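You operate a simulated robot arm through the tools that you are given. There is no shell and no other tool. Be economical: measure what you need, move in short steps, check, and stop when the job is done.

You are at the controls of a simulated robot arm. One attempt, no reset.

Task
Put things in order on the top of the long table. At the end: the blue vase from the top of the long table stands where the brown recorder foot stood; the green marble column from the top of the long table stands where the blue vase stood; the white china pot from the top of the long table is on the cream small dish; the brown recorder foot is on the white tray; whatever was shut is shut again. Leave all else as you found it, and nothing knocked over.

The check looks at the end state, three seconds after you hand in, the way a careful person would. Anything else that was tipped, shoved, dropped, spilled or broken makes it a failure.

Robot
A 7-joint arm with a two-finger parallel gripper, fixed in place. Base frame: the origin is at the foot of the arm, x ahead of it, y to its left, z up; the work surface is at about z = 750. Readings come in mm, degrees, newtons and seconds.
With the tool pointing down near the work surface it reaches from about 200 to 680 mm from the base axis. Its first joint turns from -66.0 to 66.0 degrees. Payload 2.4 kg.
The TCP is the grasp point between the finger pads, 30 mm short of the fingertips. In the tool frame z runs along the fingers and y along their closing line. Largest opening 94 mm; finger width 28, thickness 10; the body of the gripper, 50 by 96 mm, starts 55 mm behind the TCP.
Orientation is that of the tool frame in the base frame, as a unit quaternion [x, y, z, w]. With the fingers straight down and closing along the base's y, the tool's x points along the base's -x, its y along +y and its z along -z.

Tools
- The arm moves only by the tool apply_moves. Its argument "motion" is a list of rows, each an object of numbers (a shift or turn left out is 0, a gripper value left out holds the last): "tx", "ty", "tz": the shift along the base's x, y, z in mm; "wx", "wy", "wz": the turn, a rotation vector about the base's x, y, z in degrees; "jaw": the closure, from 0 (fully open) to 1 (shut). In form: [{"tx": .., "ty": .., "tz": .., "wx": .., "wy": .., "wz": .., "jaw": ..}, ...]. A call has 1 to 8 rows; each row is the pose to reach, as a shift and turn from the pose commanded when the call began. A row lasts 0.2 s, in which the tool goes at most 50 mm and 8.6 degrees; a call with a longer step from one row to the next is refused whole, and so is a gripper value outside its range. Where a pose cannot be reached the arm comes as near as it can. A force on the tool above 40 N (or 10 N above the force at the start of the call, whichever is more), or a blocked arm, ends the call early, and 0.2 s more pass. The fingers move at their own pace (about 153 mm/s each) and stop on an object; they squeeze with about 22 N. The grip force told is the motor's: it shows also when the fingers shut on nothing. Time passes only in rows, and 0.2 s behind the last, so rows that repeat a pose let the fingers close. The reply holds the time, the measured pose of the TCP, the force on the tool along the base axes, the opening and the grip force, in the units named above and with some noise.
- Cameras (640 x 400 px; columns grow to the right, rows downward): "scene" is fixed at [20.6, 457.5, 1447.4]; the picture's right is [-0.89, -0.47, 0.00], its down [-0.30, 0.56, -0.77] and it looks along [0.36, -0.68, -0.63] (base axes); focal length 338 px, centre (320, 200). "wrist" rides on the gripper at [76, 14, -103] in the tool frame; the picture's right is [-0.18, 0.98, 0.00], its down [-0.75, -0.14, -0.64] and it looks along [-0.63, -0.12, 0.77] (tool axes); focal length 243 px, centre (320, 200). There is no depth. A picture from a camera that has moved, and an enlarged one, comes with that camera's place and axes in the base frame and with its lens. The place of the scene camera against the robot may be out by one fixed shift of up to 18 mm in any direction.
- camera(camera): a new picture of that camera. The clock stands still meanwhile.
- close_up(camera, box): a new picture of the part [left, top, right, bottom] of that camera's present view, enlarged. The clock stands still meanwhile.
- finish_job(): hands the job in; it is judged then, once.

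Work in short steps. Places have to be worked out from the pictures, the camera data and where the tool is seen: move nearer, look again, correct. Check each grasp and each placing, and mend what went wrong. You have 120 turns and 68 pictures in all, those below and enlarged ones among them. Open the gripper and draw the arm clear of the work before you hand the job in, unless the task says otherwise; then end with one line.

The tools are called by a JSON object that holds its "op" and its "data". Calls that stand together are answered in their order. apply_moves: Moves the arm, as the interface text tells. Its arguments: {"type":"object","properties":{"motion":{"type":"array"}},"required":["motion"]} The other tools are called the same way: camera (camera) takes a picture; close_up (camera, box) takes an enlarged picture of a part of a camera's view; finish_job () hands the job in.

At the start:

```text
time: 0.0
eef_pos: [366.0, -189.2, 1006.4]
orientation: [-0.001, 1.0, 0.001, 0.001]
wrist_force: [0.8, 0.0, 0.6]
width: 94.1
grasp_force: 0.1
```

scene: 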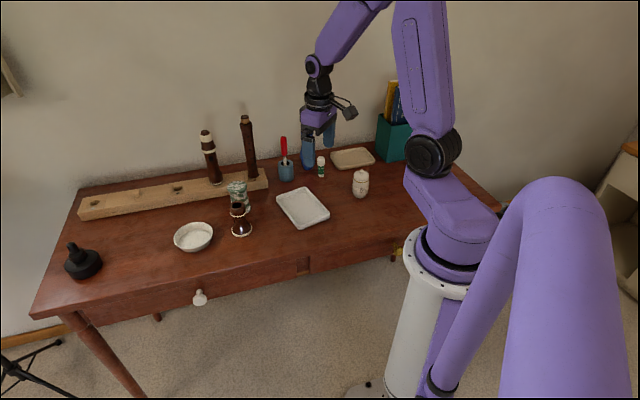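
wrist: 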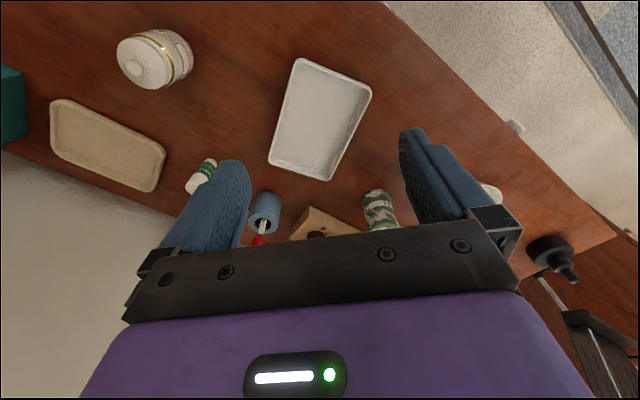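

I'll look closer at the table to identify the objects.

{"op": "close_up", "data": {"camera": "scene", "box": [160, 100, 320, 260]}}

{"op": "close_up", "data": {"camera": "scene", "box": [260, 110, 420, 230]}}

```text
2.50 times, centred on (240, 180) of scene
camera zoom: at [20.6, 457.5, 1447.4], right [-0.89, -0.47, 0.0], down [-0.3, 0.56, -0.77], along [0.36, -0.68, -0.63], focal length 844 px, centre (520, 250)
```

zoom: 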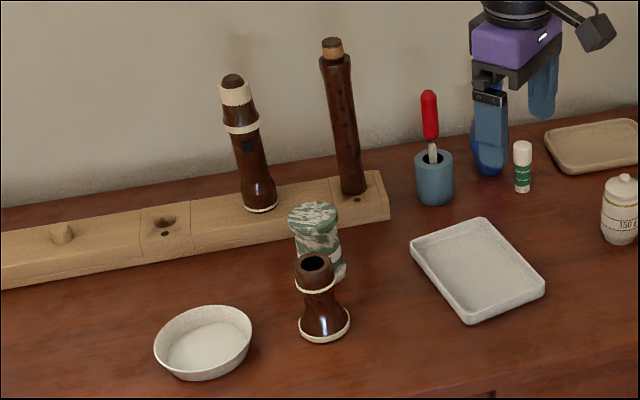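

```text
3.33 times, centred on (340, 170) of scene
camera zoom: at [20.6, 457.5, 1447.4], right [-0.89, -0.47, 0.0], down [-0.3, 0.56, -0.77], along [0.36, -0.68, -0.63], focal length 1126 px, centre (253, 300)
```

zoom: 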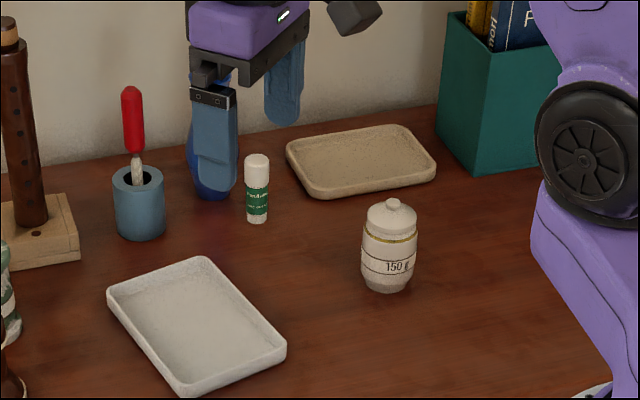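

The blue vase seems to hide behind the gripper finger. I move over the near side of the table (raised) to uncover it and view with the wrist camera.

{"op": "apply_moves", "data": {"motion": [{"tz": 40}, {"tx": 10, "ty": -30, "tz": 70}, {"tx": 20, "ty": -70, "tz": 70}, {"tx": 30, "ty": -110, "tz": 70}, {"tx": 40, "ty": -150, "tz": 70}, {"tx": 50, "ty": -180, "tz": 70}]}}

{"op": "camera", "data": {"camera": "wrist"}}

{"op": "close_up", "data": {"camera": "scene", "box": [200, 100, 420, 240]}}

```text
time: 1.4
eef_pos: [414.9, -369.6, 1075.7]
orientation: [0.0, 1.0, 0.0, 0.0]
wrist_force: [-0.1, -0.6, -0.1]
width: 94.0
grasp_force: 0.0
```

```text
63 pictures are left
camera wrist: at [339.1, -355.1, 1179.7], right [0.18, 0.98, 0.0], down [0.75, -0.14, 0.64], along [0.63, -0.12, -0.77], focal length 243 px, centre (320, 200)
```

wrist: 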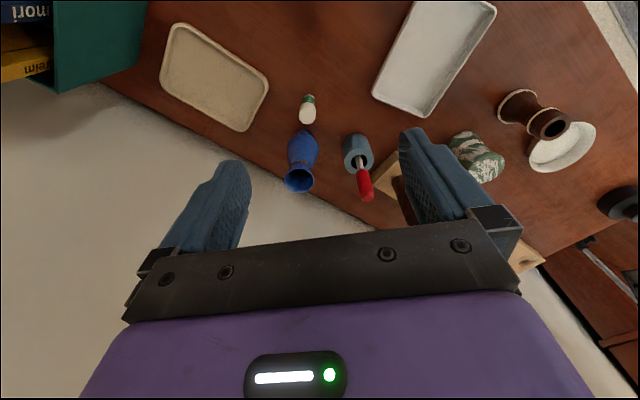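

```text
2.86 times, centred on (310, 170) of scene
camera zoom: at [20.6, 457.5, 1447.4], right [-0.89, -0.47, 0.0], down [-0.3, 0.56, -0.77], along [0.36, -0.68, -0.63], focal length 965 px, centre (349, 286)
```

zoom: 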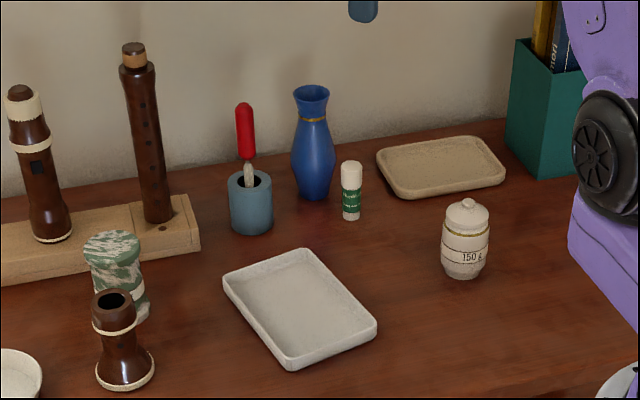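

The blue vase is the dark blue one, near (533,-424). Now I look at the recorder foot, column and bowl from above.

{"op": "apply_moves", "data": {"motion": [{"tx": 0, "ty": 45}, {"tx": 0, "ty": 90}, {"tx": 0, "ty": 135}, {"tx": 0, "ty": 180}, {"tx": 0, "ty": 225}, {"tx": 10, "ty": 270}, {"tx": 30, "ty": 305}]}}

{"op": "camera", "data": {"camera": "wrist"}}

```text
time: 3.0
eef_pos: [444.6, -64.8, 1075.6]
orientation: [-0.001, 1.0, 0.0, 0.001]
wrist_force: [0.3, 0.3, 0.0]
width: 94.2
grasp_force: 0.0
```

```text
61 pictures are left
camera wrist: at [368.3, -50.8, 1178.6], right [0.18, 0.98, 0.0], down [0.75, -0.14, 0.64], along [0.63, -0.12, -0.77], focal length 243 px, centre (320, 200)
```

wrist: 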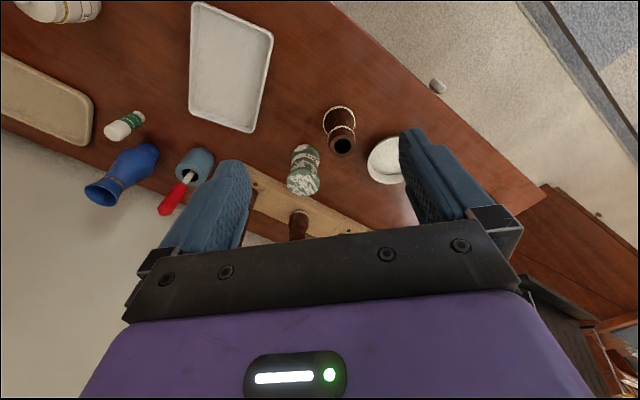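

Foot ≈ (538,-51), top ≈ z 856; column ≈ (600,-125). I lower for a closer look before grasping the foot.

{"op": "apply_moves", "data": {"motion": [{"tx": 5, "ty": 3, "tz": -45}, {"tx": 10, "ty": 6, "tz": -90}, {"tx": 15, "ty": 10, "tz": -135}]}}

{"op": "camera", "data": {"camera": "wrist"}}

{"op": "close_up", "data": {"camera": "scene", "box": [200, 165, 280, 245]}}

```text
time: 3.8
eef_pos: [458.3, -55.8, 939.6]
orientation: [0.0, 1.0, 0.0, 0.0]
wrist_force: [0.2, -0.5, 0.9]
width: 94.0
grasp_force: 0.1
```

```text
60 pictures are left
camera wrist: at [382.7, -41.0, 1042.1], right [0.18, 0.98, 0.0], down [0.75, -0.14, 0.64], along [0.63, -0.12, -0.77], focal length 243 px, centre (320, 200)
```

wrist: 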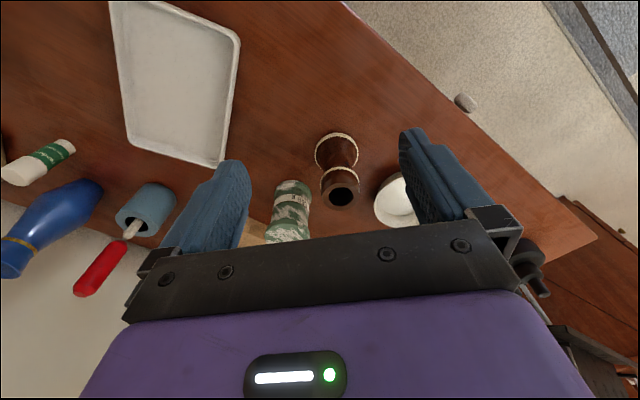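

```text
5.00 times, centred on (240, 205) of scene
camera zoom: at [20.6, 457.5, 1447.4], right [-0.89, -0.47, 0.0], down [-0.3, 0.56, -0.77], along [0.36, -0.68, -0.63], focal length 1688 px, centre (720, 175)
```

zoom: 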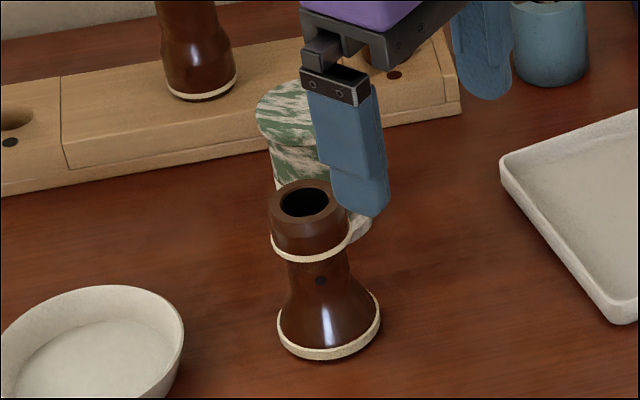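

Foot at about (541,-50), top at about z 840. I go over it, then descend to grip the upper cylinder.

{"op": "apply_moves", "data": {"motion": [{"tx": 42, "ty": 3, "tz": -20}, {"tx": 83, "ty": 6, "tz": -40}, {"tx": 83, "ty": 6, "tz": -55}]}}

{"op": "camera", "data": {"camera": "wrist"}}

{"op": "close_up", "data": {"camera": "scene", "box": [190, 145, 290, 245]}}

```text
time: 4.6
eef_pos: [545.2, -49.7, 884.8]
orientation: [0.0, 1.0, 0.0, 0.0]
wrist_force: [0.6, 0.2, 0.4]
width: 93.8
grasp_force: 0.1
```

```text
58 pictures are left
camera wrist: at [468.3, -34.7, 988.3], right [0.18, 0.98, 0.0], down [0.75, -0.14, 0.64], along [0.63, -0.12, -0.77], focal length 243 px, centre (320, 200)
```

wrist: 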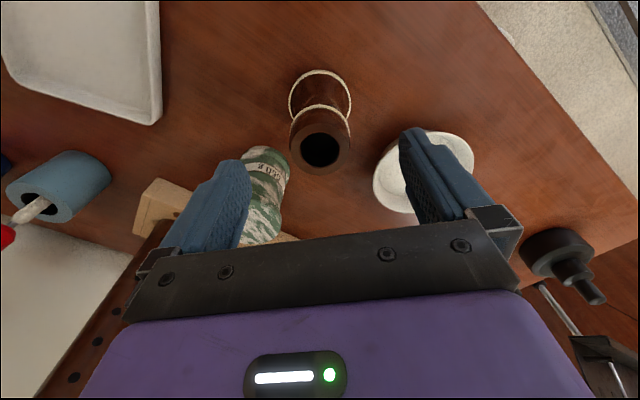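

```text
4.00 times, centred on (240, 195) of scene
camera zoom: at [20.6, 457.5, 1447.4], right [-0.89, -0.47, 0.0], down [-0.3, 0.56, -0.77], along [0.36, -0.68, -0.63], focal length 1351 px, centre (640, 220)
```

zoom: 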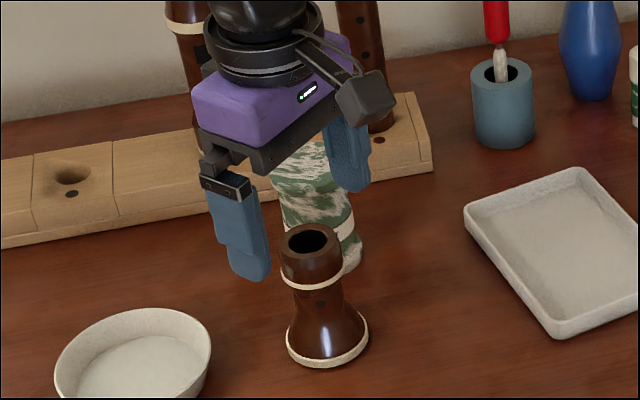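

Foot centre measured at (540,-48.5), top ~848. I go down to z 815 and close.

{"op": "apply_moves", "data": {"motion": [{"tx": -4, "ty": 1, "tz": -5}, {"tx": -4, "ty": 1, "tz": -40}, {"tx": -4, "ty": 1, "tz": -68}, {"tx": -4, "ty": 1, "tz": -68, "jaw": 0.4}, {"tx": -4, "ty": 1, "tz": -68, "jaw": 0.7}, {"tx": -4, "ty": 1, "tz": -68, "jaw": 1}, {"tx": -4, "ty": 1, "tz": -68, "jaw": 1}]}}

{"op": "camera", "data": {"camera": "wrist"}}

{"op": "close_up", "data": {"camera": "scene", "box": [190, 145, 290, 245]}}

```text
time: 6.2
eef_pos: [540.0, -47.3, 817.8]
orientation: [0.0, 1.0, 0.001, 0.0]
wrist_force: [0.5, 0.3, -0.6]
width: 41.8
grasp_force: 22.0
```

```text
56 pictures are left
camera wrist: at [463.0, -33.3, 920.0], right [0.18, 0.98, 0.0], down [0.75, -0.14, 0.64], along [0.63, -0.12, -0.77], focal length 243 px, centre (320, 200)
```

wrist: 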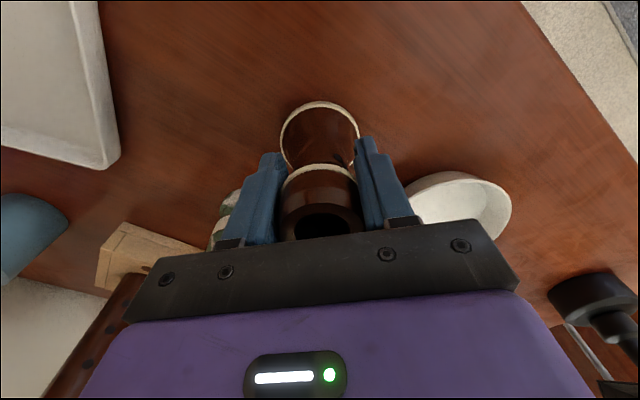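

```text
4.00 times, centred on (240, 195) of scene
camera zoom: at [20.6, 457.5, 1447.4], right [-0.89, -0.47, 0.0], down [-0.3, 0.56, -0.77], along [0.36, -0.68, -0.63], focal length 1351 px, centre (640, 220)
```

zoom: 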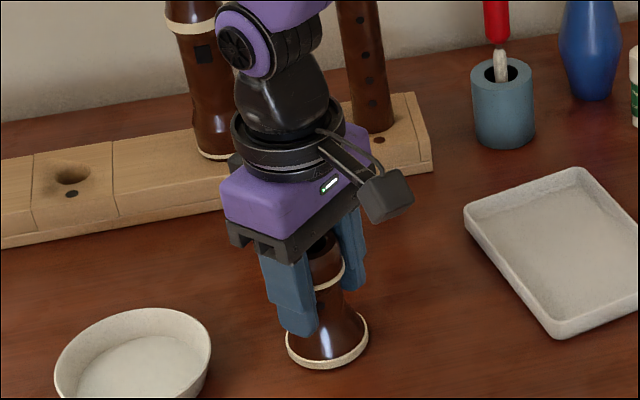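

Foot gripped (41.8 mm). Home of foot recorded as (541,-48). I lift it and carry it over the tray centre ≈ (433,-208).

{"op": "apply_moves", "data": {"motion": [{"tz": 35}, {"tz": 70}, {"tx": -25, "ty": -38, "tz": 80}, {"tx": -50, "ty": -76, "tz": 80}, {"tx": -75, "ty": -114, "tz": 80}, {"tx": -95, "ty": -145, "tz": 80}, {"tx": -107, "ty": -160, "tz": 80}]}}

{"op": "camera", "data": {"camera": "wrist"}}

{"op": "close_up", "data": {"camera": "scene", "box": [220, 110, 360, 240]}}

```text
time: 7.8
eef_pos: [432.1, -210.3, 898.7]
orientation: [0.0, 1.0, 0.0, 0.0]
wrist_force: [0.6, 0.1, -0.6]
width: 0.0
grasp_force: 22.0
```

```text
54 pictures are left
camera wrist: at [356.1, -195.3, 1001.0], right [0.18, 0.98, 0.0], down [0.75, -0.14, 0.64], along [0.63, -0.12, -0.77], focal length 243 px, centre (320, 200)
```

wrist: 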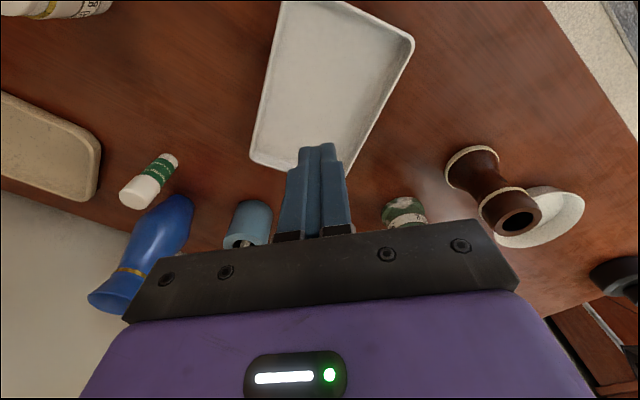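

```text
3.08 times, centred on (290, 175) of scene
camera zoom: at [20.6, 457.5, 1447.4], right [-0.89, -0.47, 0.0], down [-0.3, 0.56, -0.77], along [0.36, -0.68, -0.63], focal length 1039 px, centre (412, 277)
```

zoom: 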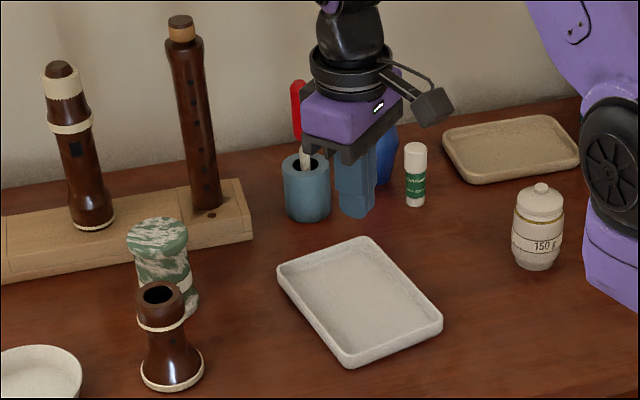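

The grip slipped; the foot still stands unmoved at its place, so I return, regrip a bit higher (upper cylinder, fully above the flare) and lift slowly.

{"op": "apply_moves", "data": {"motion": [{"tx": 25, "ty": 38, "jaw": 0}, {"tx": 50, "ty": 76}, {"tx": 75, "ty": 114}, {"tx": 95, "ty": 145}, {"tx": 109, "ty": 162, "tz": 0}, {"tx": 109, "ty": 162, "tz": -25}, {"tx": 109, "ty": 162, "tz": -45}, {"tx": 109, "ty": 162, "tz": -65}]}}

{"op": "camera", "data": {"camera": "wrist"}}

```text
time: 9.6
eef_pos: [542.4, -45.0, 831.6]
orientation: [0.0, 1.0, 0.0, 0.0]
wrist_force: [0.9, -1.0, 0.0]
width: 93.9
grasp_force: 0.1
```

```text
52 pictures are left
camera wrist: at [464.9, -29.8, 935.5], right [0.18, 0.98, 0.0], down [0.75, -0.14, 0.64], along [0.63, -0.12, -0.77], focal length 243 px, centre (320, 200)
```

wrist: 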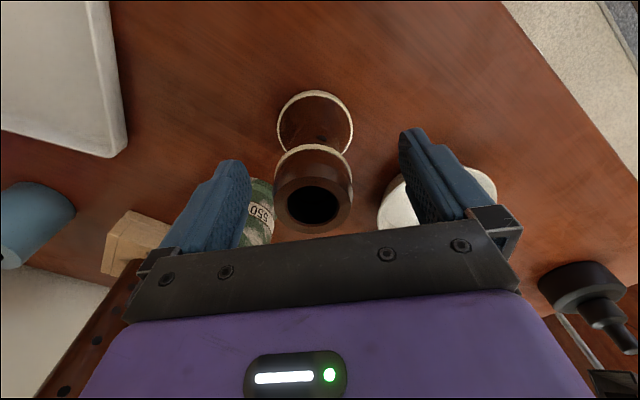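

Foot is centred near (539,-47.5). I centre on it, close fully and lift just a few mm to test.

{"op": "apply_moves", "data": {"motion": [{"tx": -3, "ty": -2.5, "tz": -4}, {"tx": -3, "ty": -2.5, "tz": -4, "jaw": 0.5}, {"tx": -3, "ty": -2.5, "tz": -4, "jaw": 1}, {"tx": -3, "ty": -2.5, "tz": -4, "jaw": 1}, {"tx": -3, "ty": -2.5, "tz": -4, "jaw": 1}, {"tx": -3, "ty": -2.5, "tz": -1, "jaw": 1}, {"tx": -3, "ty": -2.5, "tz": 3, "jaw": 1}, {"tx": -3, "ty": -2.5, "tz": 8, "jaw": 1}]}}

{"op": "close_up", "data": {"camera": "scene", "box": [200, 165, 280, 245]}}

```text
time: 11.4
eef_pos: [539.5, -49.0, 841.5]
orientation: [0.0, 1.0, 0.001, 0.0]
wrist_force: [0.4, -0.2, -1.1]
width: 42.3
grasp_force: 21.7
```

```text
5.00 times, centred on (240, 205) of scene
camera zoom: at [20.6, 457.5, 1447.4], right [-0.89, -0.47, 0.0], down [-0.3, 0.56, -0.77], along [0.36, -0.68, -0.63], focal length 1688 px, centre (720, 175)
```

zoom: 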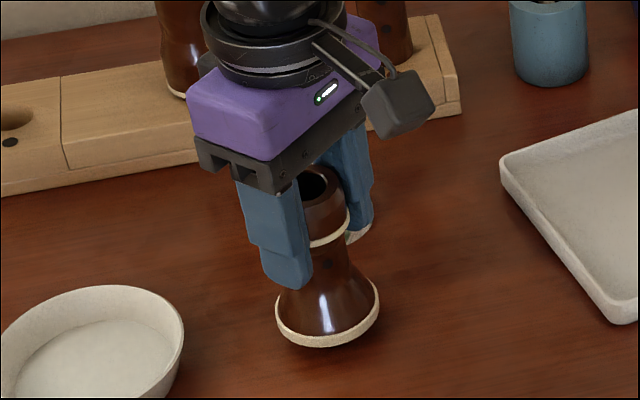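

It is off the table now. I continue lifting gently.

{"op": "apply_moves", "data": {"motion": [{"tz": 7}, {"tz": 14}, {"tz": 22}, {"tz": 30}, {"tz": 38}, {"tz": 44}, {"tz": 48}]}}

{"op": "close_up", "data": {"camera": "scene", "box": [190, 145, 290, 245]}}

```text
time: 13.0
eef_pos: [538.7, -47.3, 888.3]
orientation: [0.0, 1.0, 0.0, 0.0]
wrist_force: [-0.4, 0.7, 0.3]
width: 42.4
grasp_force: 22.4
```

```text
4.00 times, centred on (240, 195) of scene
camera zoom: at [20.6, 457.5, 1447.4], right [-0.89, -0.47, 0.0], down [-0.3, 0.56, -0.77], along [0.36, -0.68, -0.63], focal length 1351 px, centre (640, 220)
```

zoom: 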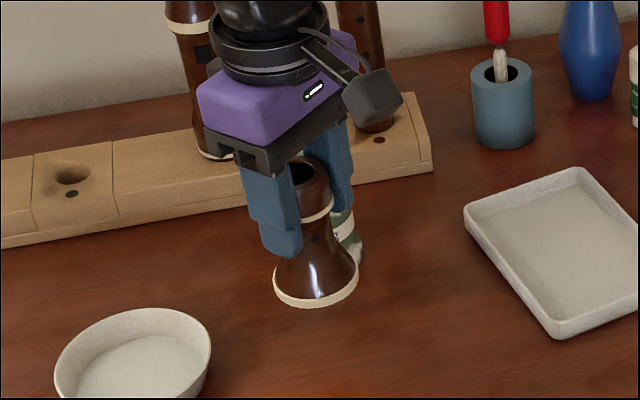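

Held well. I carry it slowly to above the tray centre.

{"op": "apply_moves", "data": {"motion": [{"tx": -8, "ty": -12}, {"tx": -23, "ty": -35}, {"tx": -39, "ty": -59}, {"tx": -55, "ty": -84}, {"tx": -71, "ty": -108}, {"tx": -87, "ty": -132}, {"tx": -100, "ty": -152}, {"tx": -106, "ty": -161}]}}

{"op": "camera", "data": {"camera": "wrist"}}

{"op": "close_up", "data": {"camera": "scene", "box": [240, 120, 360, 240]}}

```text
time: 14.8
eef_pos: [433.2, -207.4, 888.5]
orientation: [0.001, 1.0, 0.0, 0.0]
wrist_force: [-0.1, -0.7, -0.2]
width: 41.8
grasp_force: 22.0
```

```text
49 pictures are left
camera wrist: at [356.7, -194.0, 991.0], right [0.18, 0.98, 0.0], down [0.75, -0.14, 0.64], along [0.63, -0.12, -0.77], focal length 243 px, centre (320, 200)
```

wrist: 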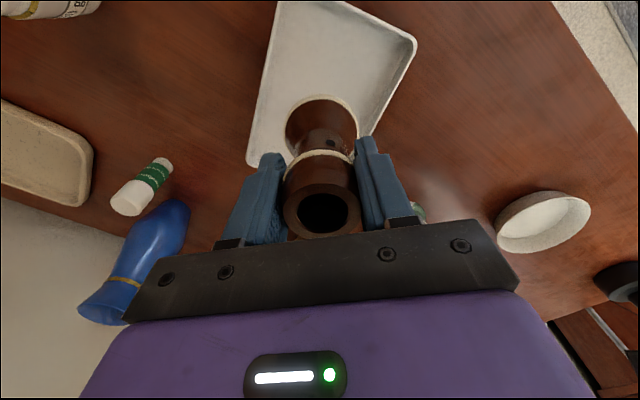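

```text
3.33 times, centred on (300, 180) of scene
camera zoom: at [20.6, 457.5, 1447.4], right [-0.89, -0.47, 0.0], down [-0.3, 0.56, -0.77], along [0.36, -0.68, -0.63], focal length 1126 px, centre (387, 267)
```

zoom: 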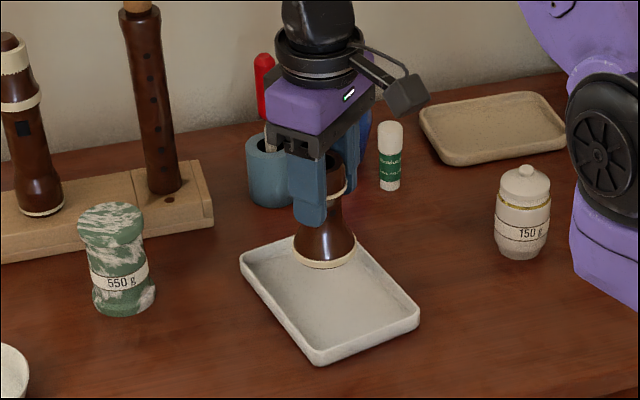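

Over the tray centre (437,-210). I lower to just above the tray floor then creep.

{"op": "apply_moves", "data": {"motion": [{"tx": 3, "ty": -2, "tz": -18}, {"tx": 3, "ty": -2, "tz": -34}, {"tx": 3, "ty": -2, "tz": -44}, {"tx": 3, "ty": -2, "tz": -48}, {"tx": 3, "ty": -2, "tz": -50}]}}

{"op": "close_up", "data": {"camera": "scene", "box": [260, 160, 340, 240]}}

```text
time: 16.0
eef_pos: [436.0, -210.9, 839.3]
orientation: [0.0, 1.0, 0.001, 0.0]
wrist_force: [1.0, -0.1, -1.0]
width: 42.0
grasp_force: 22.4
```

```text
5.00 times, centred on (300, 200) of scene
camera zoom: at [20.6, 457.5, 1447.4], right [-0.89, -0.47, 0.0], down [-0.3, 0.56, -0.77], along [0.36, -0.68, -0.63], focal length 1688 px, centre (420, 200)
```

zoom: 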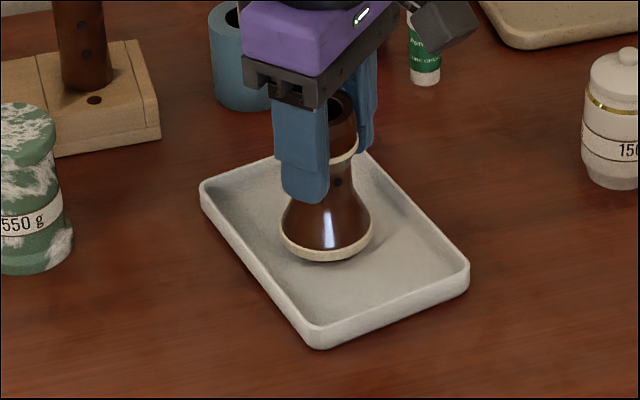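

No contact force yet; I creep down 1.5 mm per row.

{"op": "apply_moves", "data": {"motion": [{"tz": -1.5}, {"tz": -3}, {"tz": -4.5}]}}

```text
time: 16.8
eef_pos: [435.4, -211.5, 834.5]
orientation: [0.001, 1.0, 0.0, 0.0]
wrist_force: [-3.9, -0.2, 10.6]
width: 41.7
grasp_force: 22.2
```

Contact felt (10 N up). I ease up a touch, then open and rise.

{"op": "apply_moves", "data": {"motion": [{"tz": 0.5, "jaw": 0.9}, {"tz": 0.5, "jaw": 0.5}, {"tz": 0.5, "jaw": 0}, {"tz": 0.5, "jaw": 0}, {"tz": 20}, {"tz": 60}]}}

{"op": "close_up", "data": {"camera": "scene", "box": [240, 130, 340, 240]}}

```text
time: 18.2
eef_pos: [435.0, -210.4, 892.6]
orientation: [0.0, 1.0, 0.001, 0.0]
wrist_force: [-0.3, 0.1, -0.3]
width: 94.3
grasp_force: 0.1
```

```text
3.64 times, centred on (290, 185) of scene
camera zoom: at [20.6, 457.5, 1447.4], right [-0.89, -0.47, 0.0], down [-0.3, 0.56, -0.77], along [0.36, -0.68, -0.63], focal length 1228 px, centre (429, 254)
```

zoom: 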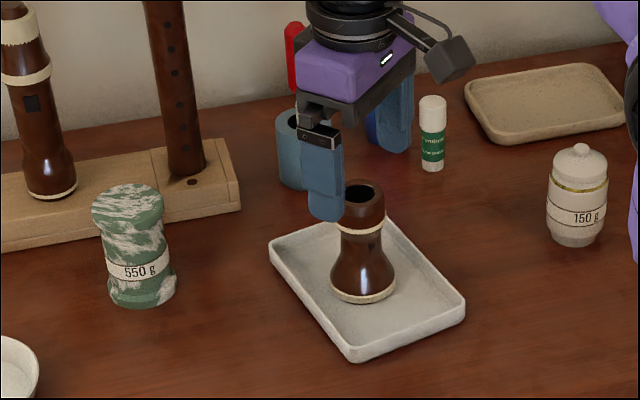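

Foot stands upright on the tray. Next I look at the vase from closer, above its surroundings.

{"op": "apply_moves", "data": {"motion": [{"tz": 40}, {"tz": 75, "ty": -20}, {"tz": 75, "ty": -65, "tx": 5}, {"tz": 75, "ty": -110, "tx": 10}, {"tz": 75, "ty": -155, "tx": 15}, {"tz": 75, "ty": -200, "tx": 20}]}}

{"op": "camera", "data": {"camera": "wrist"}}

{"op": "close_up", "data": {"camera": "scene", "box": [270, 100, 360, 190]}}

```text
time: 19.6
eef_pos: [455.5, -412.8, 968.6]
orientation: [0.0, 1.0, 0.0, -0.001]
wrist_force: [0.3, 0.5, 0.7]
width: 93.7
grasp_force: 0.0
```

```text
45 pictures are left
camera wrist: at [379.0, -398.0, 1072.5], right [0.18, 0.98, 0.0], down [0.75, -0.14, 0.64], along [0.63, -0.12, -0.77], focal length 243 px, centre (320, 200)
```

wrist: 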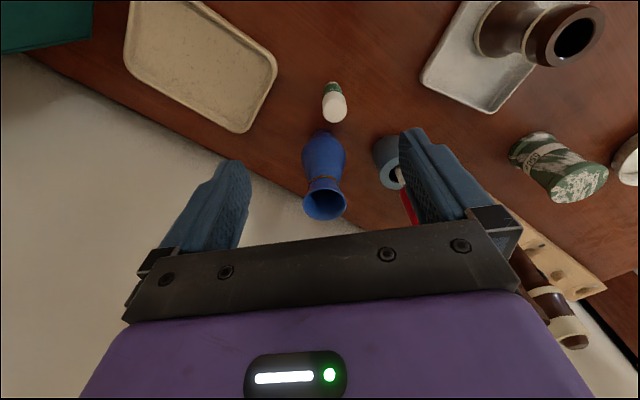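

```text
4.44 times, centred on (315, 145) of scene
camera zoom: at [20.6, 457.5, 1447.4], right [-0.89, -0.47, 0.0], down [-0.3, 0.56, -0.77], along [0.36, -0.68, -0.63], focal length 1501 px, centre (342, 444)
```

zoom: 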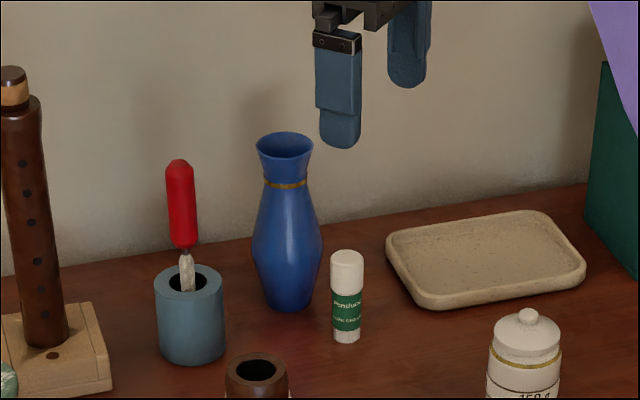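

Vase at ≈ (531,-423), top ≈ 892, belly widest near z 812; the glue stick is in front of it (low). I tilt the tool 40° so it can hold the belly without the palm hitting the rim.

{"op": "apply_moves", "data": {"motion": [{"tx": -3, "ty": -2, "tz": -8, "wy": -8}, {"tx": -6, "ty": -4, "tz": -16, "wy": -16}, {"tx": -9, "ty": -6, "tz": -24, "wy": -24}, {"tx": -12, "ty": -8, "tz": -32, "wy": -32}, {"tx": -14, "ty": -10, "tz": -40, "wy": -40}]}}

{"op": "camera", "data": {"camera": "wrist"}}

{"op": "close_up", "data": {"camera": "scene", "box": [240, 80, 400, 230]}}

```text
time: 20.8
eef_pos: [441.8, -422.0, 928.8]
orientation: [0.001, 0.94, 0.0, 0.342]
wrist_force: [0.1, 0.3, -0.4]
width: 93.8
grasp_force: 0.1
```

```text
43 pictures are left
camera wrist: at [317.6, -406.5, 958.9], right [0.14, 0.98, 0.12], down [0.16, -0.14, 0.98], along [0.98, -0.12, -0.18], focal length 243 px, centre (320, 200)
```

wrist: 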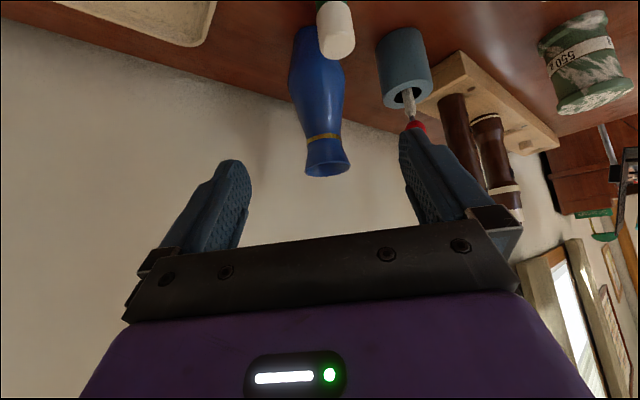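

```text
2.67 times, centred on (320, 155) of scene
camera zoom: at [20.6, 457.5, 1447.4], right [-0.89, -0.47, 0.0], down [-0.3, 0.56, -0.77], along [0.36, -0.68, -0.63], focal length 900 px, centre (320, 320)
```

zoom: 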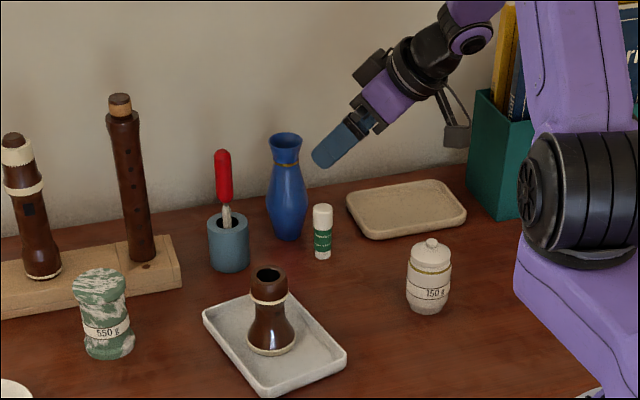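

Rim measured consistent: vase at (531,-422). I approach along the tool direction in steps, jaws open.

{"op": "apply_moves", "data": {"motion": [{"tx": 20, "tz": -26}, {"tx": 40, "tz": -52}, {"tx": 55, "tz": -72}, {"tx": 68, "tz": -88}]}}

{"op": "camera", "data": {"camera": "wrist"}}

{"op": "close_up", "data": {"camera": "scene", "box": [270, 100, 360, 190]}}

```text
time: 21.8
eef_pos: [508.9, -420.1, 841.6]
orientation: [0.0, 0.94, 0.0, 0.342]
wrist_force: [0.2, 0.0, 0.0]
width: 93.6
grasp_force: 0.0
```

```text
41 pictures are left
camera wrist: at [384.8, -406.2, 871.4], right [0.14, 0.98, 0.12], down [0.16, -0.14, 0.98], along [0.98, -0.12, -0.18], focal length 243 px, centre (320, 200)
```

wrist: 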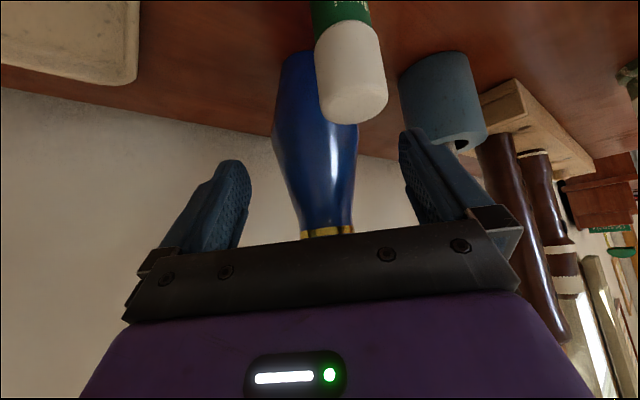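

```text
4.44 times, centred on (315, 145) of scene
camera zoom: at [20.6, 457.5, 1447.4], right [-0.89, -0.47, 0.0], down [-0.3, 0.56, -0.77], along [0.36, -0.68, -0.63], focal length 1501 px, centre (342, 444)
```

zoom: 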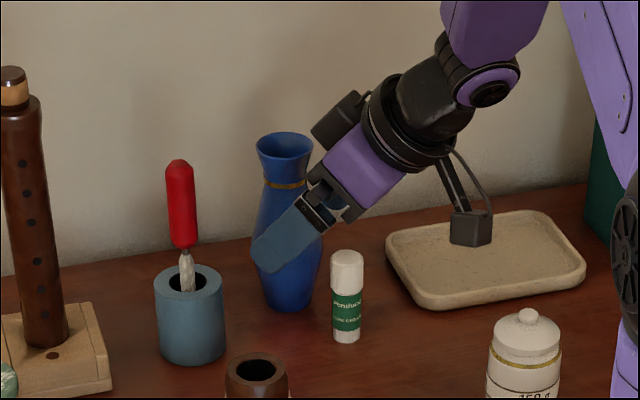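

Aligned and clear. I take the last 30 mm, then close.

{"op": "apply_moves", "data": {"motion": [{"tx": 7, "ty": -1, "tz": -8}, {"tx": 14, "ty": -1.5, "tz": -16}, {"tx": 20, "ty": -1.5, "tz": -23}]}}

{"op": "close_up", "data": {"camera": "scene", "box": [280, 110, 350, 180]}}

{"op": "camera", "data": {"camera": "wrist"}}

```text
time: 22.6
eef_pos: [529.8, -423.9, 821.2]
orientation: [0.001, 0.938, -0.003, 0.346]
wrist_force: [-6.9, 1.9, 26.1]
width: 94.0
grasp_force: 0.0
```

```text
5.71 times, centred on (315, 145) of scene
camera zoom: at [20.0, 457.9, 1447.2], right [-0.89, -0.47, 0.0], down [-0.29, 0.56, -0.77], along [0.36, -0.68, -0.63], focal length 1930 px, centre (349, 514)
```

zoom: 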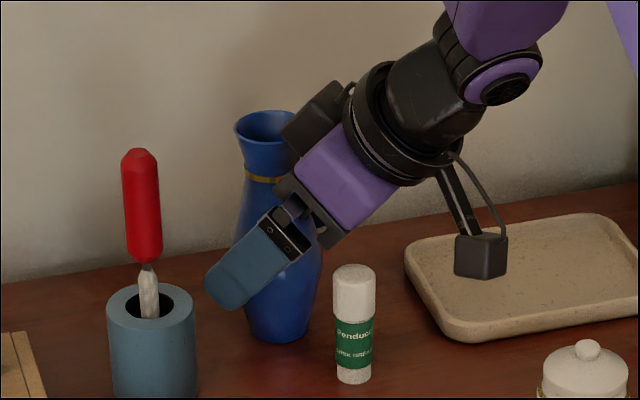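

```text
38 pictures are left
camera wrist: at [405.7, -409.5, 851.2], right [0.14, 0.98, 0.11], down [0.16, -0.14, 0.98], along [0.98, -0.12, -0.17], focal length 243 px, centre (320, 200)
```

wrist: 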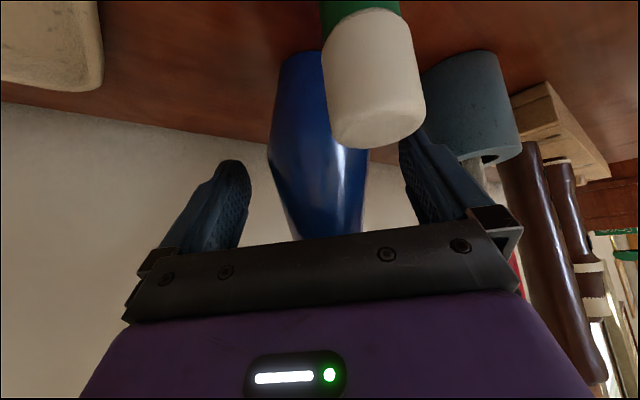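

A lump on the wrist touched the vase rim (26 N upward). I back off 9 mm along the approach, checking the force.

{"op": "apply_moves", "data": {"motion": [{"tx": -3, "tz": 4}, {"tx": -6, "tz": 8}]}}

{"op": "close_up", "data": {"camera": "scene", "box": [270, 100, 360, 190]}}

```text
time: 23.2
eef_pos: [522.3, -421.2, 824.1]
orientation: [0.0, 0.94, 0.001, 0.341]
wrist_force: [-0.3, 0.1, 0.9]
width: 94.1
grasp_force: 0.0
```

```text
4.44 times, centred on (315, 145) of scene
camera zoom: at [20.6, 457.5, 1447.4], right [-0.89, -0.47, 0.0], down [-0.3, 0.56, -0.77], along [0.36, -0.68, -0.63], focal length 1501 px, centre (342, 444)
```

zoom: 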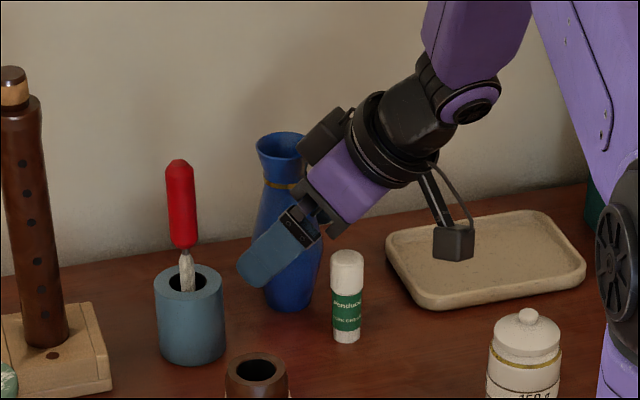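

Vase unmoved, force free. I close the jaws here (belly falls 10–14 mm ahead of the TCP, on the pads) and lift a few mm.

{"op": "apply_moves", "data": {"motion": [{"jaw": 0.3}, {"jaw": 0.6}, {"jaw": 1}, {"jaw": 1}, {"jaw": 1}, {"tz": 3, "jaw": 1}, {"tz": 6, "jaw": 1}, {"tz": 10, "jaw": 1}]}}

{"op": "close_up", "data": {"camera": "scene", "box": [270, 100, 360, 190]}}

```text
time: 25.0
eef_pos: [522.7, -422.2, 836.7]
orientation: [0.001, 0.94, 0.0, 0.342]
wrist_force: [0.3, -0.4, -1.7]
width: 54.1
grasp_force: 22.5
```

```text
4.44 times, centred on (315, 145) of scene
camera zoom: at [20.6, 457.5, 1447.4], right [-0.89, -0.47, 0.0], down [-0.3, 0.56, -0.77], along [0.36, -0.68, -0.63], focal length 1501 px, centre (342, 444)
```

zoom: 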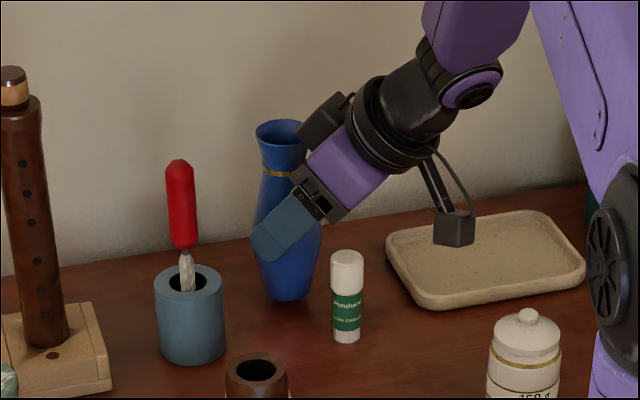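

Vase lifted cleanly (54 mm grip). I raise it straight up further, slowly.

{"op": "apply_moves", "data": {"motion": [{"tz": 8}, {"tz": 20}, {"tz": 36}, {"tz": 52}, {"tz": 68, "tx": -6}, {"tz": 84, "tx": -15}, {"tz": 100, "tx": -27}, {"tz": 112, "tx": -38}]}}

{"op": "apply_moves", "data": {"motion": [{"ty": 12}, {"ty": 32}, {"ty": 57}, {"ty": 85}, {"ty": 113}, {"ty": 138}, {"ty": 158}, {"ty": 170}]}}

{"op": "camera", "data": {"camera": "scene"}}

```text
time: 26.8
eef_pos: [484.4, -421.2, 949.4]
orientation: [0.0, 0.94, 0.0, 0.342]
wrist_force: [0.1, 0.0, -2.0]
width: 54.3
grasp_force: 21.9
```

```text
time: 28.6
eef_pos: [484.9, -252.6, 949.6]
orientation: [0.0, 0.94, 0.0, 0.342]
wrist_force: [1.4, 0.0, -1.7]
width: 54.2
grasp_force: 21.8
```

```text
35 pictures are left
```

scene: 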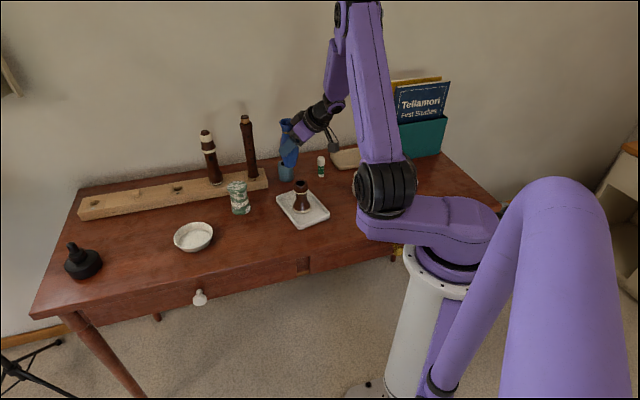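

Vase held securely. I continue to the foot's old spot.

{"op": "apply_moves", "data": {"motion": [{"ty": 15}, {"ty": 40}, {"ty": 70}, {"ty": 100}, {"ty": 130}, {"ty": 160}, {"ty": 188}, {"ty": 204}]}}

{"op": "apply_moves", "data": {"motion": [{"tx": 12}, {"tx": 28, "tz": -8}, {"tx": 40, "tz": -20}, {"tx": 47, "tz": -38}, {"tx": 47, "tz": -58}, {"tx": 47, "tz": -78}, {"tx": 47, "tz": -96}]}}

{"op": "close_up", "data": {"camera": "scene", "box": [190, 145, 290, 245]}}

{"op": "camera", "data": {"camera": "wrist"}}

```text
time: 30.4
eef_pos: [485.3, -48.5, 948.8]
orientation: [0.0, 0.94, 0.0, 0.342]
wrist_force: [0.5, 0.7, -1.4]
width: 54.2
grasp_force: 21.6
```

```text
time: 32.0
eef_pos: [532.2, -49.5, 852.0]
orientation: [0.001, 0.94, -0.001, 0.342]
wrist_force: [-0.4, 0.0, -1.4]
width: 53.9
grasp_force: 22.1
```

```text
4.00 times, centred on (240, 195) of scene
camera zoom: at [20.6, 457.5, 1447.4], right [-0.89, -0.47, 0.0], down [-0.3, 0.56, -0.77], along [0.36, -0.68, -0.63], focal length 1351 px, centre (640, 220)
```

zoom: 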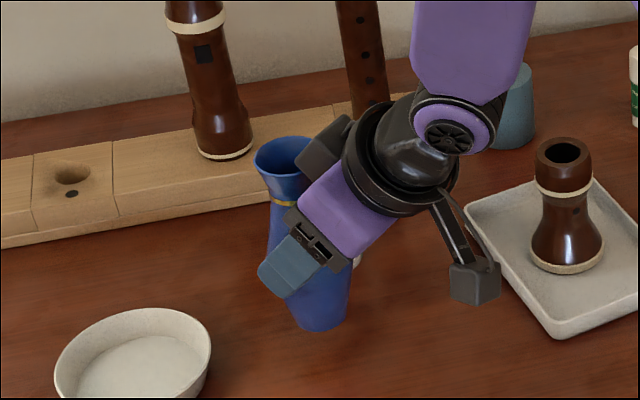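

```text
33 pictures are left
camera wrist: at [408.2, -35.1, 882.6], right [0.14, 0.98, 0.12], down [0.16, -0.14, 0.98], along [0.98, -0.12, -0.18], focal length 243 px, centre (320, 200)
```

wrist: 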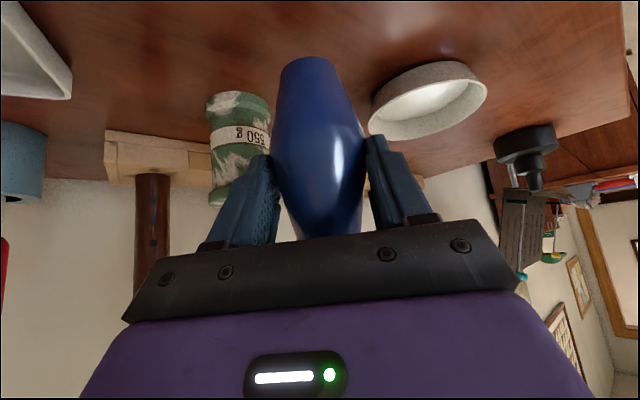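

Vase over the spot, slight clearance. I lower to near the table, then creep to contact.

{"op": "apply_moves", "data": {"motion": [{"tz": -10}, {"tz": -18}, {"tz": -22}, {"tz": -24}, {"tz": -26}]}}

```text
time: 33.2
eef_pos: [532.7, -48.3, 826.5]
orientation: [0.0, 0.94, 0.0, 0.341]
wrist_force: [-1.1, 0.0, -2.0]
width: 54.0
grasp_force: 21.6
```

{"op": "apply_moves", "data": {"motion": [{"tz": -1}, {"tz": -2}, {"tz": -3}]}}

{"op": "close_up", "data": {"camera": "scene", "box": [200, 155, 290, 245]}}

```text
time: 34.0
eef_pos: [532.8, -47.9, 824.7]
orientation: [-0.001, 0.939, 0.0, 0.344]
wrist_force: [-3.5, 4.0, 18.0]
width: 54.2
grasp_force: 21.5
```

```text
4.44 times, centred on (245, 200) of scene
camera zoom: at [20.2, 457.6, 1447.3], right [-0.89, -0.47, 0.0], down [-0.29, 0.56, -0.77], along [0.36, -0.68, -0.63], focal length 1501 px, centre (653, 200)
```

zoom: 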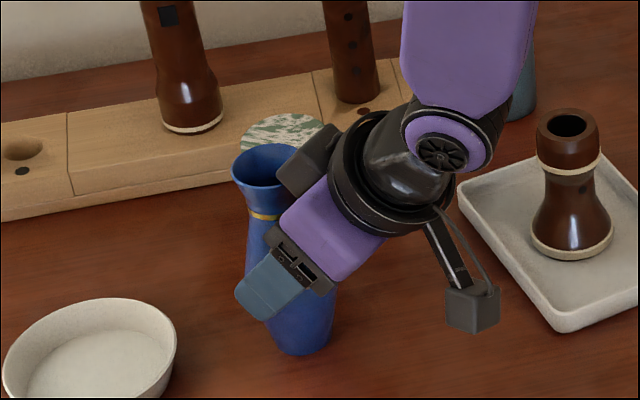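

The vase is down (18 N). I open partially, then retreat back along the tool axis.

{"op": "apply_moves", "data": {"motion": [{"tz": 1.5, "jaw": 0.8}, {"tz": 1.5, "jaw": 0.4}, {"tz": 1.5, "jaw": 0.2}, {"tz": 1.5, "jaw": 0.2}, {"tx": -6, "tz": 8.5}, {"tx": -19, "tz": 24}, {"tx": -38, "tz": 47}, {"tx": -60, "tz": 73}]}}

{"op": "close_up", "data": {"camera": "scene", "box": [200, 155, 290, 245]}}

```text
time: 35.8
eef_pos: [472.6, -49.5, 895.0]
orientation: [0.0, 0.94, 0.0, 0.342]
wrist_force: [0.2, 0.4, -0.5]
width: 75.3
grasp_force: 0.1
```

```text
4.44 times, centred on (245, 200) of scene
camera zoom: at [20.6, 457.5, 1447.4], right [-0.89, -0.47, 0.0], down [-0.3, 0.56, -0.77], along [0.36, -0.68, -0.63], focal length 1501 px, centre (653, 200)
```

zoom: 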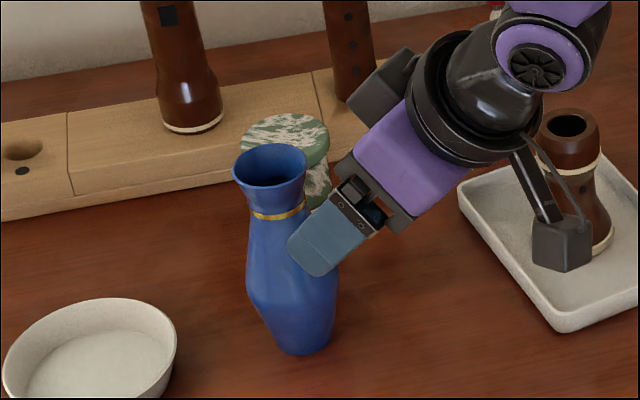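

Vase stands upright on the spot. Now I raise, reduce the tilt to 20° and view the column.

{"op": "apply_moves", "data": {"motion": [{"tz": 30, "tx": -10, "jaw": 0}, {"tz": 65, "tx": -5, "ty": -15, "wy": 6}, {"tz": 65, "tx": 5, "ty": -40, "wy": 13}, {"tz": 65, "tx": 20, "ty": -75, "wy": 20}]}}

{"op": "camera", "data": {"camera": "wrist"}}

{"op": "close_up", "data": {"camera": "scene", "box": [190, 140, 290, 240]}}

```text
time: 36.8
eef_pos: [494.0, -122.4, 962.2]
orientation: [0.003, 0.985, 0.001, 0.175]
wrist_force: [-1.0, 0.8, 0.4]
width: 94.2
grasp_force: 0.0
```

```text
30 pictures are left
camera wrist: at [387.0, -108.0, 1032.1], right [0.18, 0.98, 0.07], down [0.48, -0.15, 0.86], along [0.86, -0.12, -0.5], focal length 243 px, centre (320, 200)
```

wrist: 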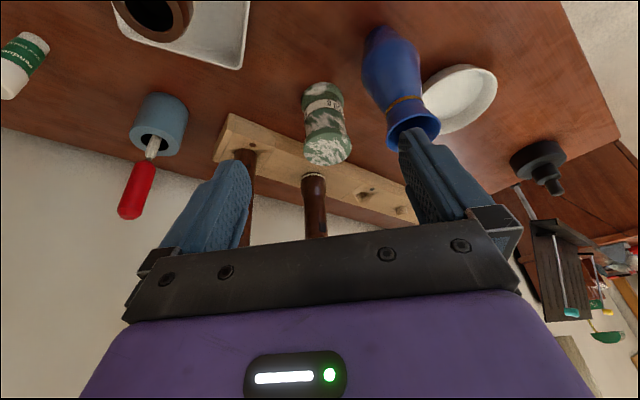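

```text
4.00 times, centred on (240, 190) of scene
camera zoom: at [20.5, 457.7, 1447.3], right [-0.89, -0.47, 0.0], down [-0.3, 0.56, -0.77], along [0.36, -0.68, -0.63], focal length 1351 px, centre (640, 240)
```

zoom: 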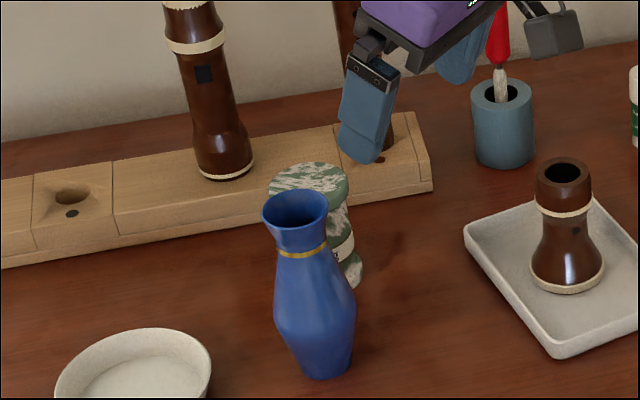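

Column ≈ (601,-124), top ≈ 845, flange ~57 mm. I go vertical above it with jaws at ~75 mm to keep clear of rack and vase.

{"op": "apply_moves", "data": {"motion": [{"tx": 35, "wy": 8, "jaw": 0.1}, {"tx": 70, "ty": -1, "wy": 16, "tz": -15, "jaw": 0.15}, {"tx": 107, "ty": -1.5, "wy": 20, "tz": -35}, {"tx": 107, "ty": -1.5, "wy": 20, "tz": -65}]}}

{"op": "camera", "data": {"camera": "wrist"}}

{"op": "close_up", "data": {"camera": "scene", "box": [190, 130, 290, 230]}}

```text
time: 37.8
eef_pos: [599.4, -125.3, 896.7]
orientation: [0.0, 1.0, 0.001, 0.0]
wrist_force: [-0.1, -0.7, -1.4]
width: 79.7
grasp_force: 0.0
```

```text
28 pictures are left
camera wrist: at [524.0, -111.2, 999.2], right [0.18, 0.98, 0.0], down [0.75, -0.14, 0.64], along [0.63, -0.12, -0.77], focal length 243 px, centre (320, 200)
```

wrist: 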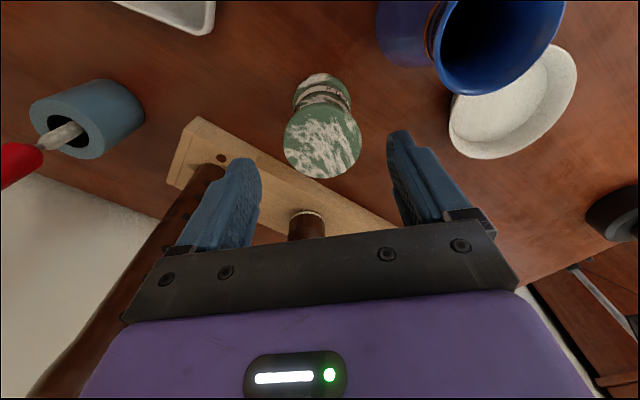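

```text
4.00 times, centred on (240, 180) of scene
camera zoom: at [20.6, 457.5, 1447.4], right [-0.89, -0.47, 0.0], down [-0.3, 0.56, -0.77], along [0.36, -0.68, -0.63], focal length 1351 px, centre (640, 280)
```

zoom: 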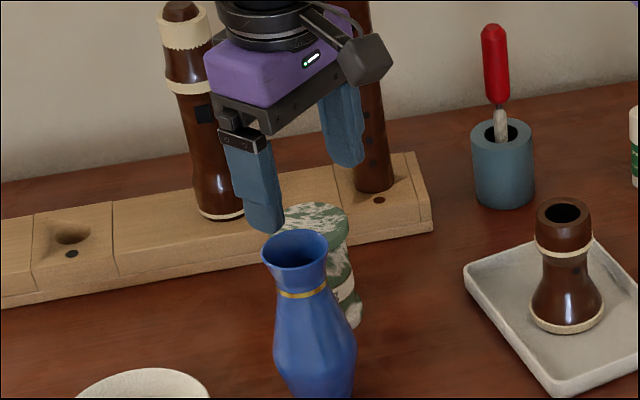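

Column is centred between the fingers. I lower to z≈832 and close on the top flange, then lift a few mm.

{"op": "apply_moves", "data": {"motion": [{"ty": 0.5, "tz": -25}, {"ty": 0.5, "tz": -48}, {"ty": 0.5, "tz": -64}, {"ty": 0.5, "tz": -64, "jaw": 0.5}, {"ty": 0.5, "tz": -64, "jaw": 1}, {"ty": 0.5, "tz": -64, "jaw": 1}, {"ty": 0.5, "tz": -62, "jaw": 1}, {"ty": 0.5, "tz": -57, "jaw": 1}]}}

{"op": "close_up", "data": {"camera": "scene", "box": [190, 140, 290, 240]}}

```text
time: 39.6
eef_pos: [599.7, -123.5, 839.2]
orientation: [0.0, 1.0, 0.0, -0.001]
wrist_force: [-0.1, -0.4, -5.9]
width: 59.8
grasp_force: 21.8
```

```text
4.00 times, centred on (240, 190) of scene
camera zoom: at [20.7, 457.5, 1447.4], right [-0.89, -0.47, 0.0], down [-0.3, 0.56, -0.77], along [0.36, -0.68, -0.63], focal length 1351 px, centre (640, 240)
```

zoom: 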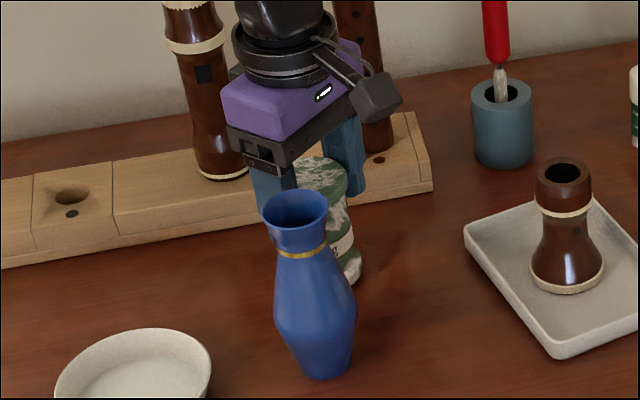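

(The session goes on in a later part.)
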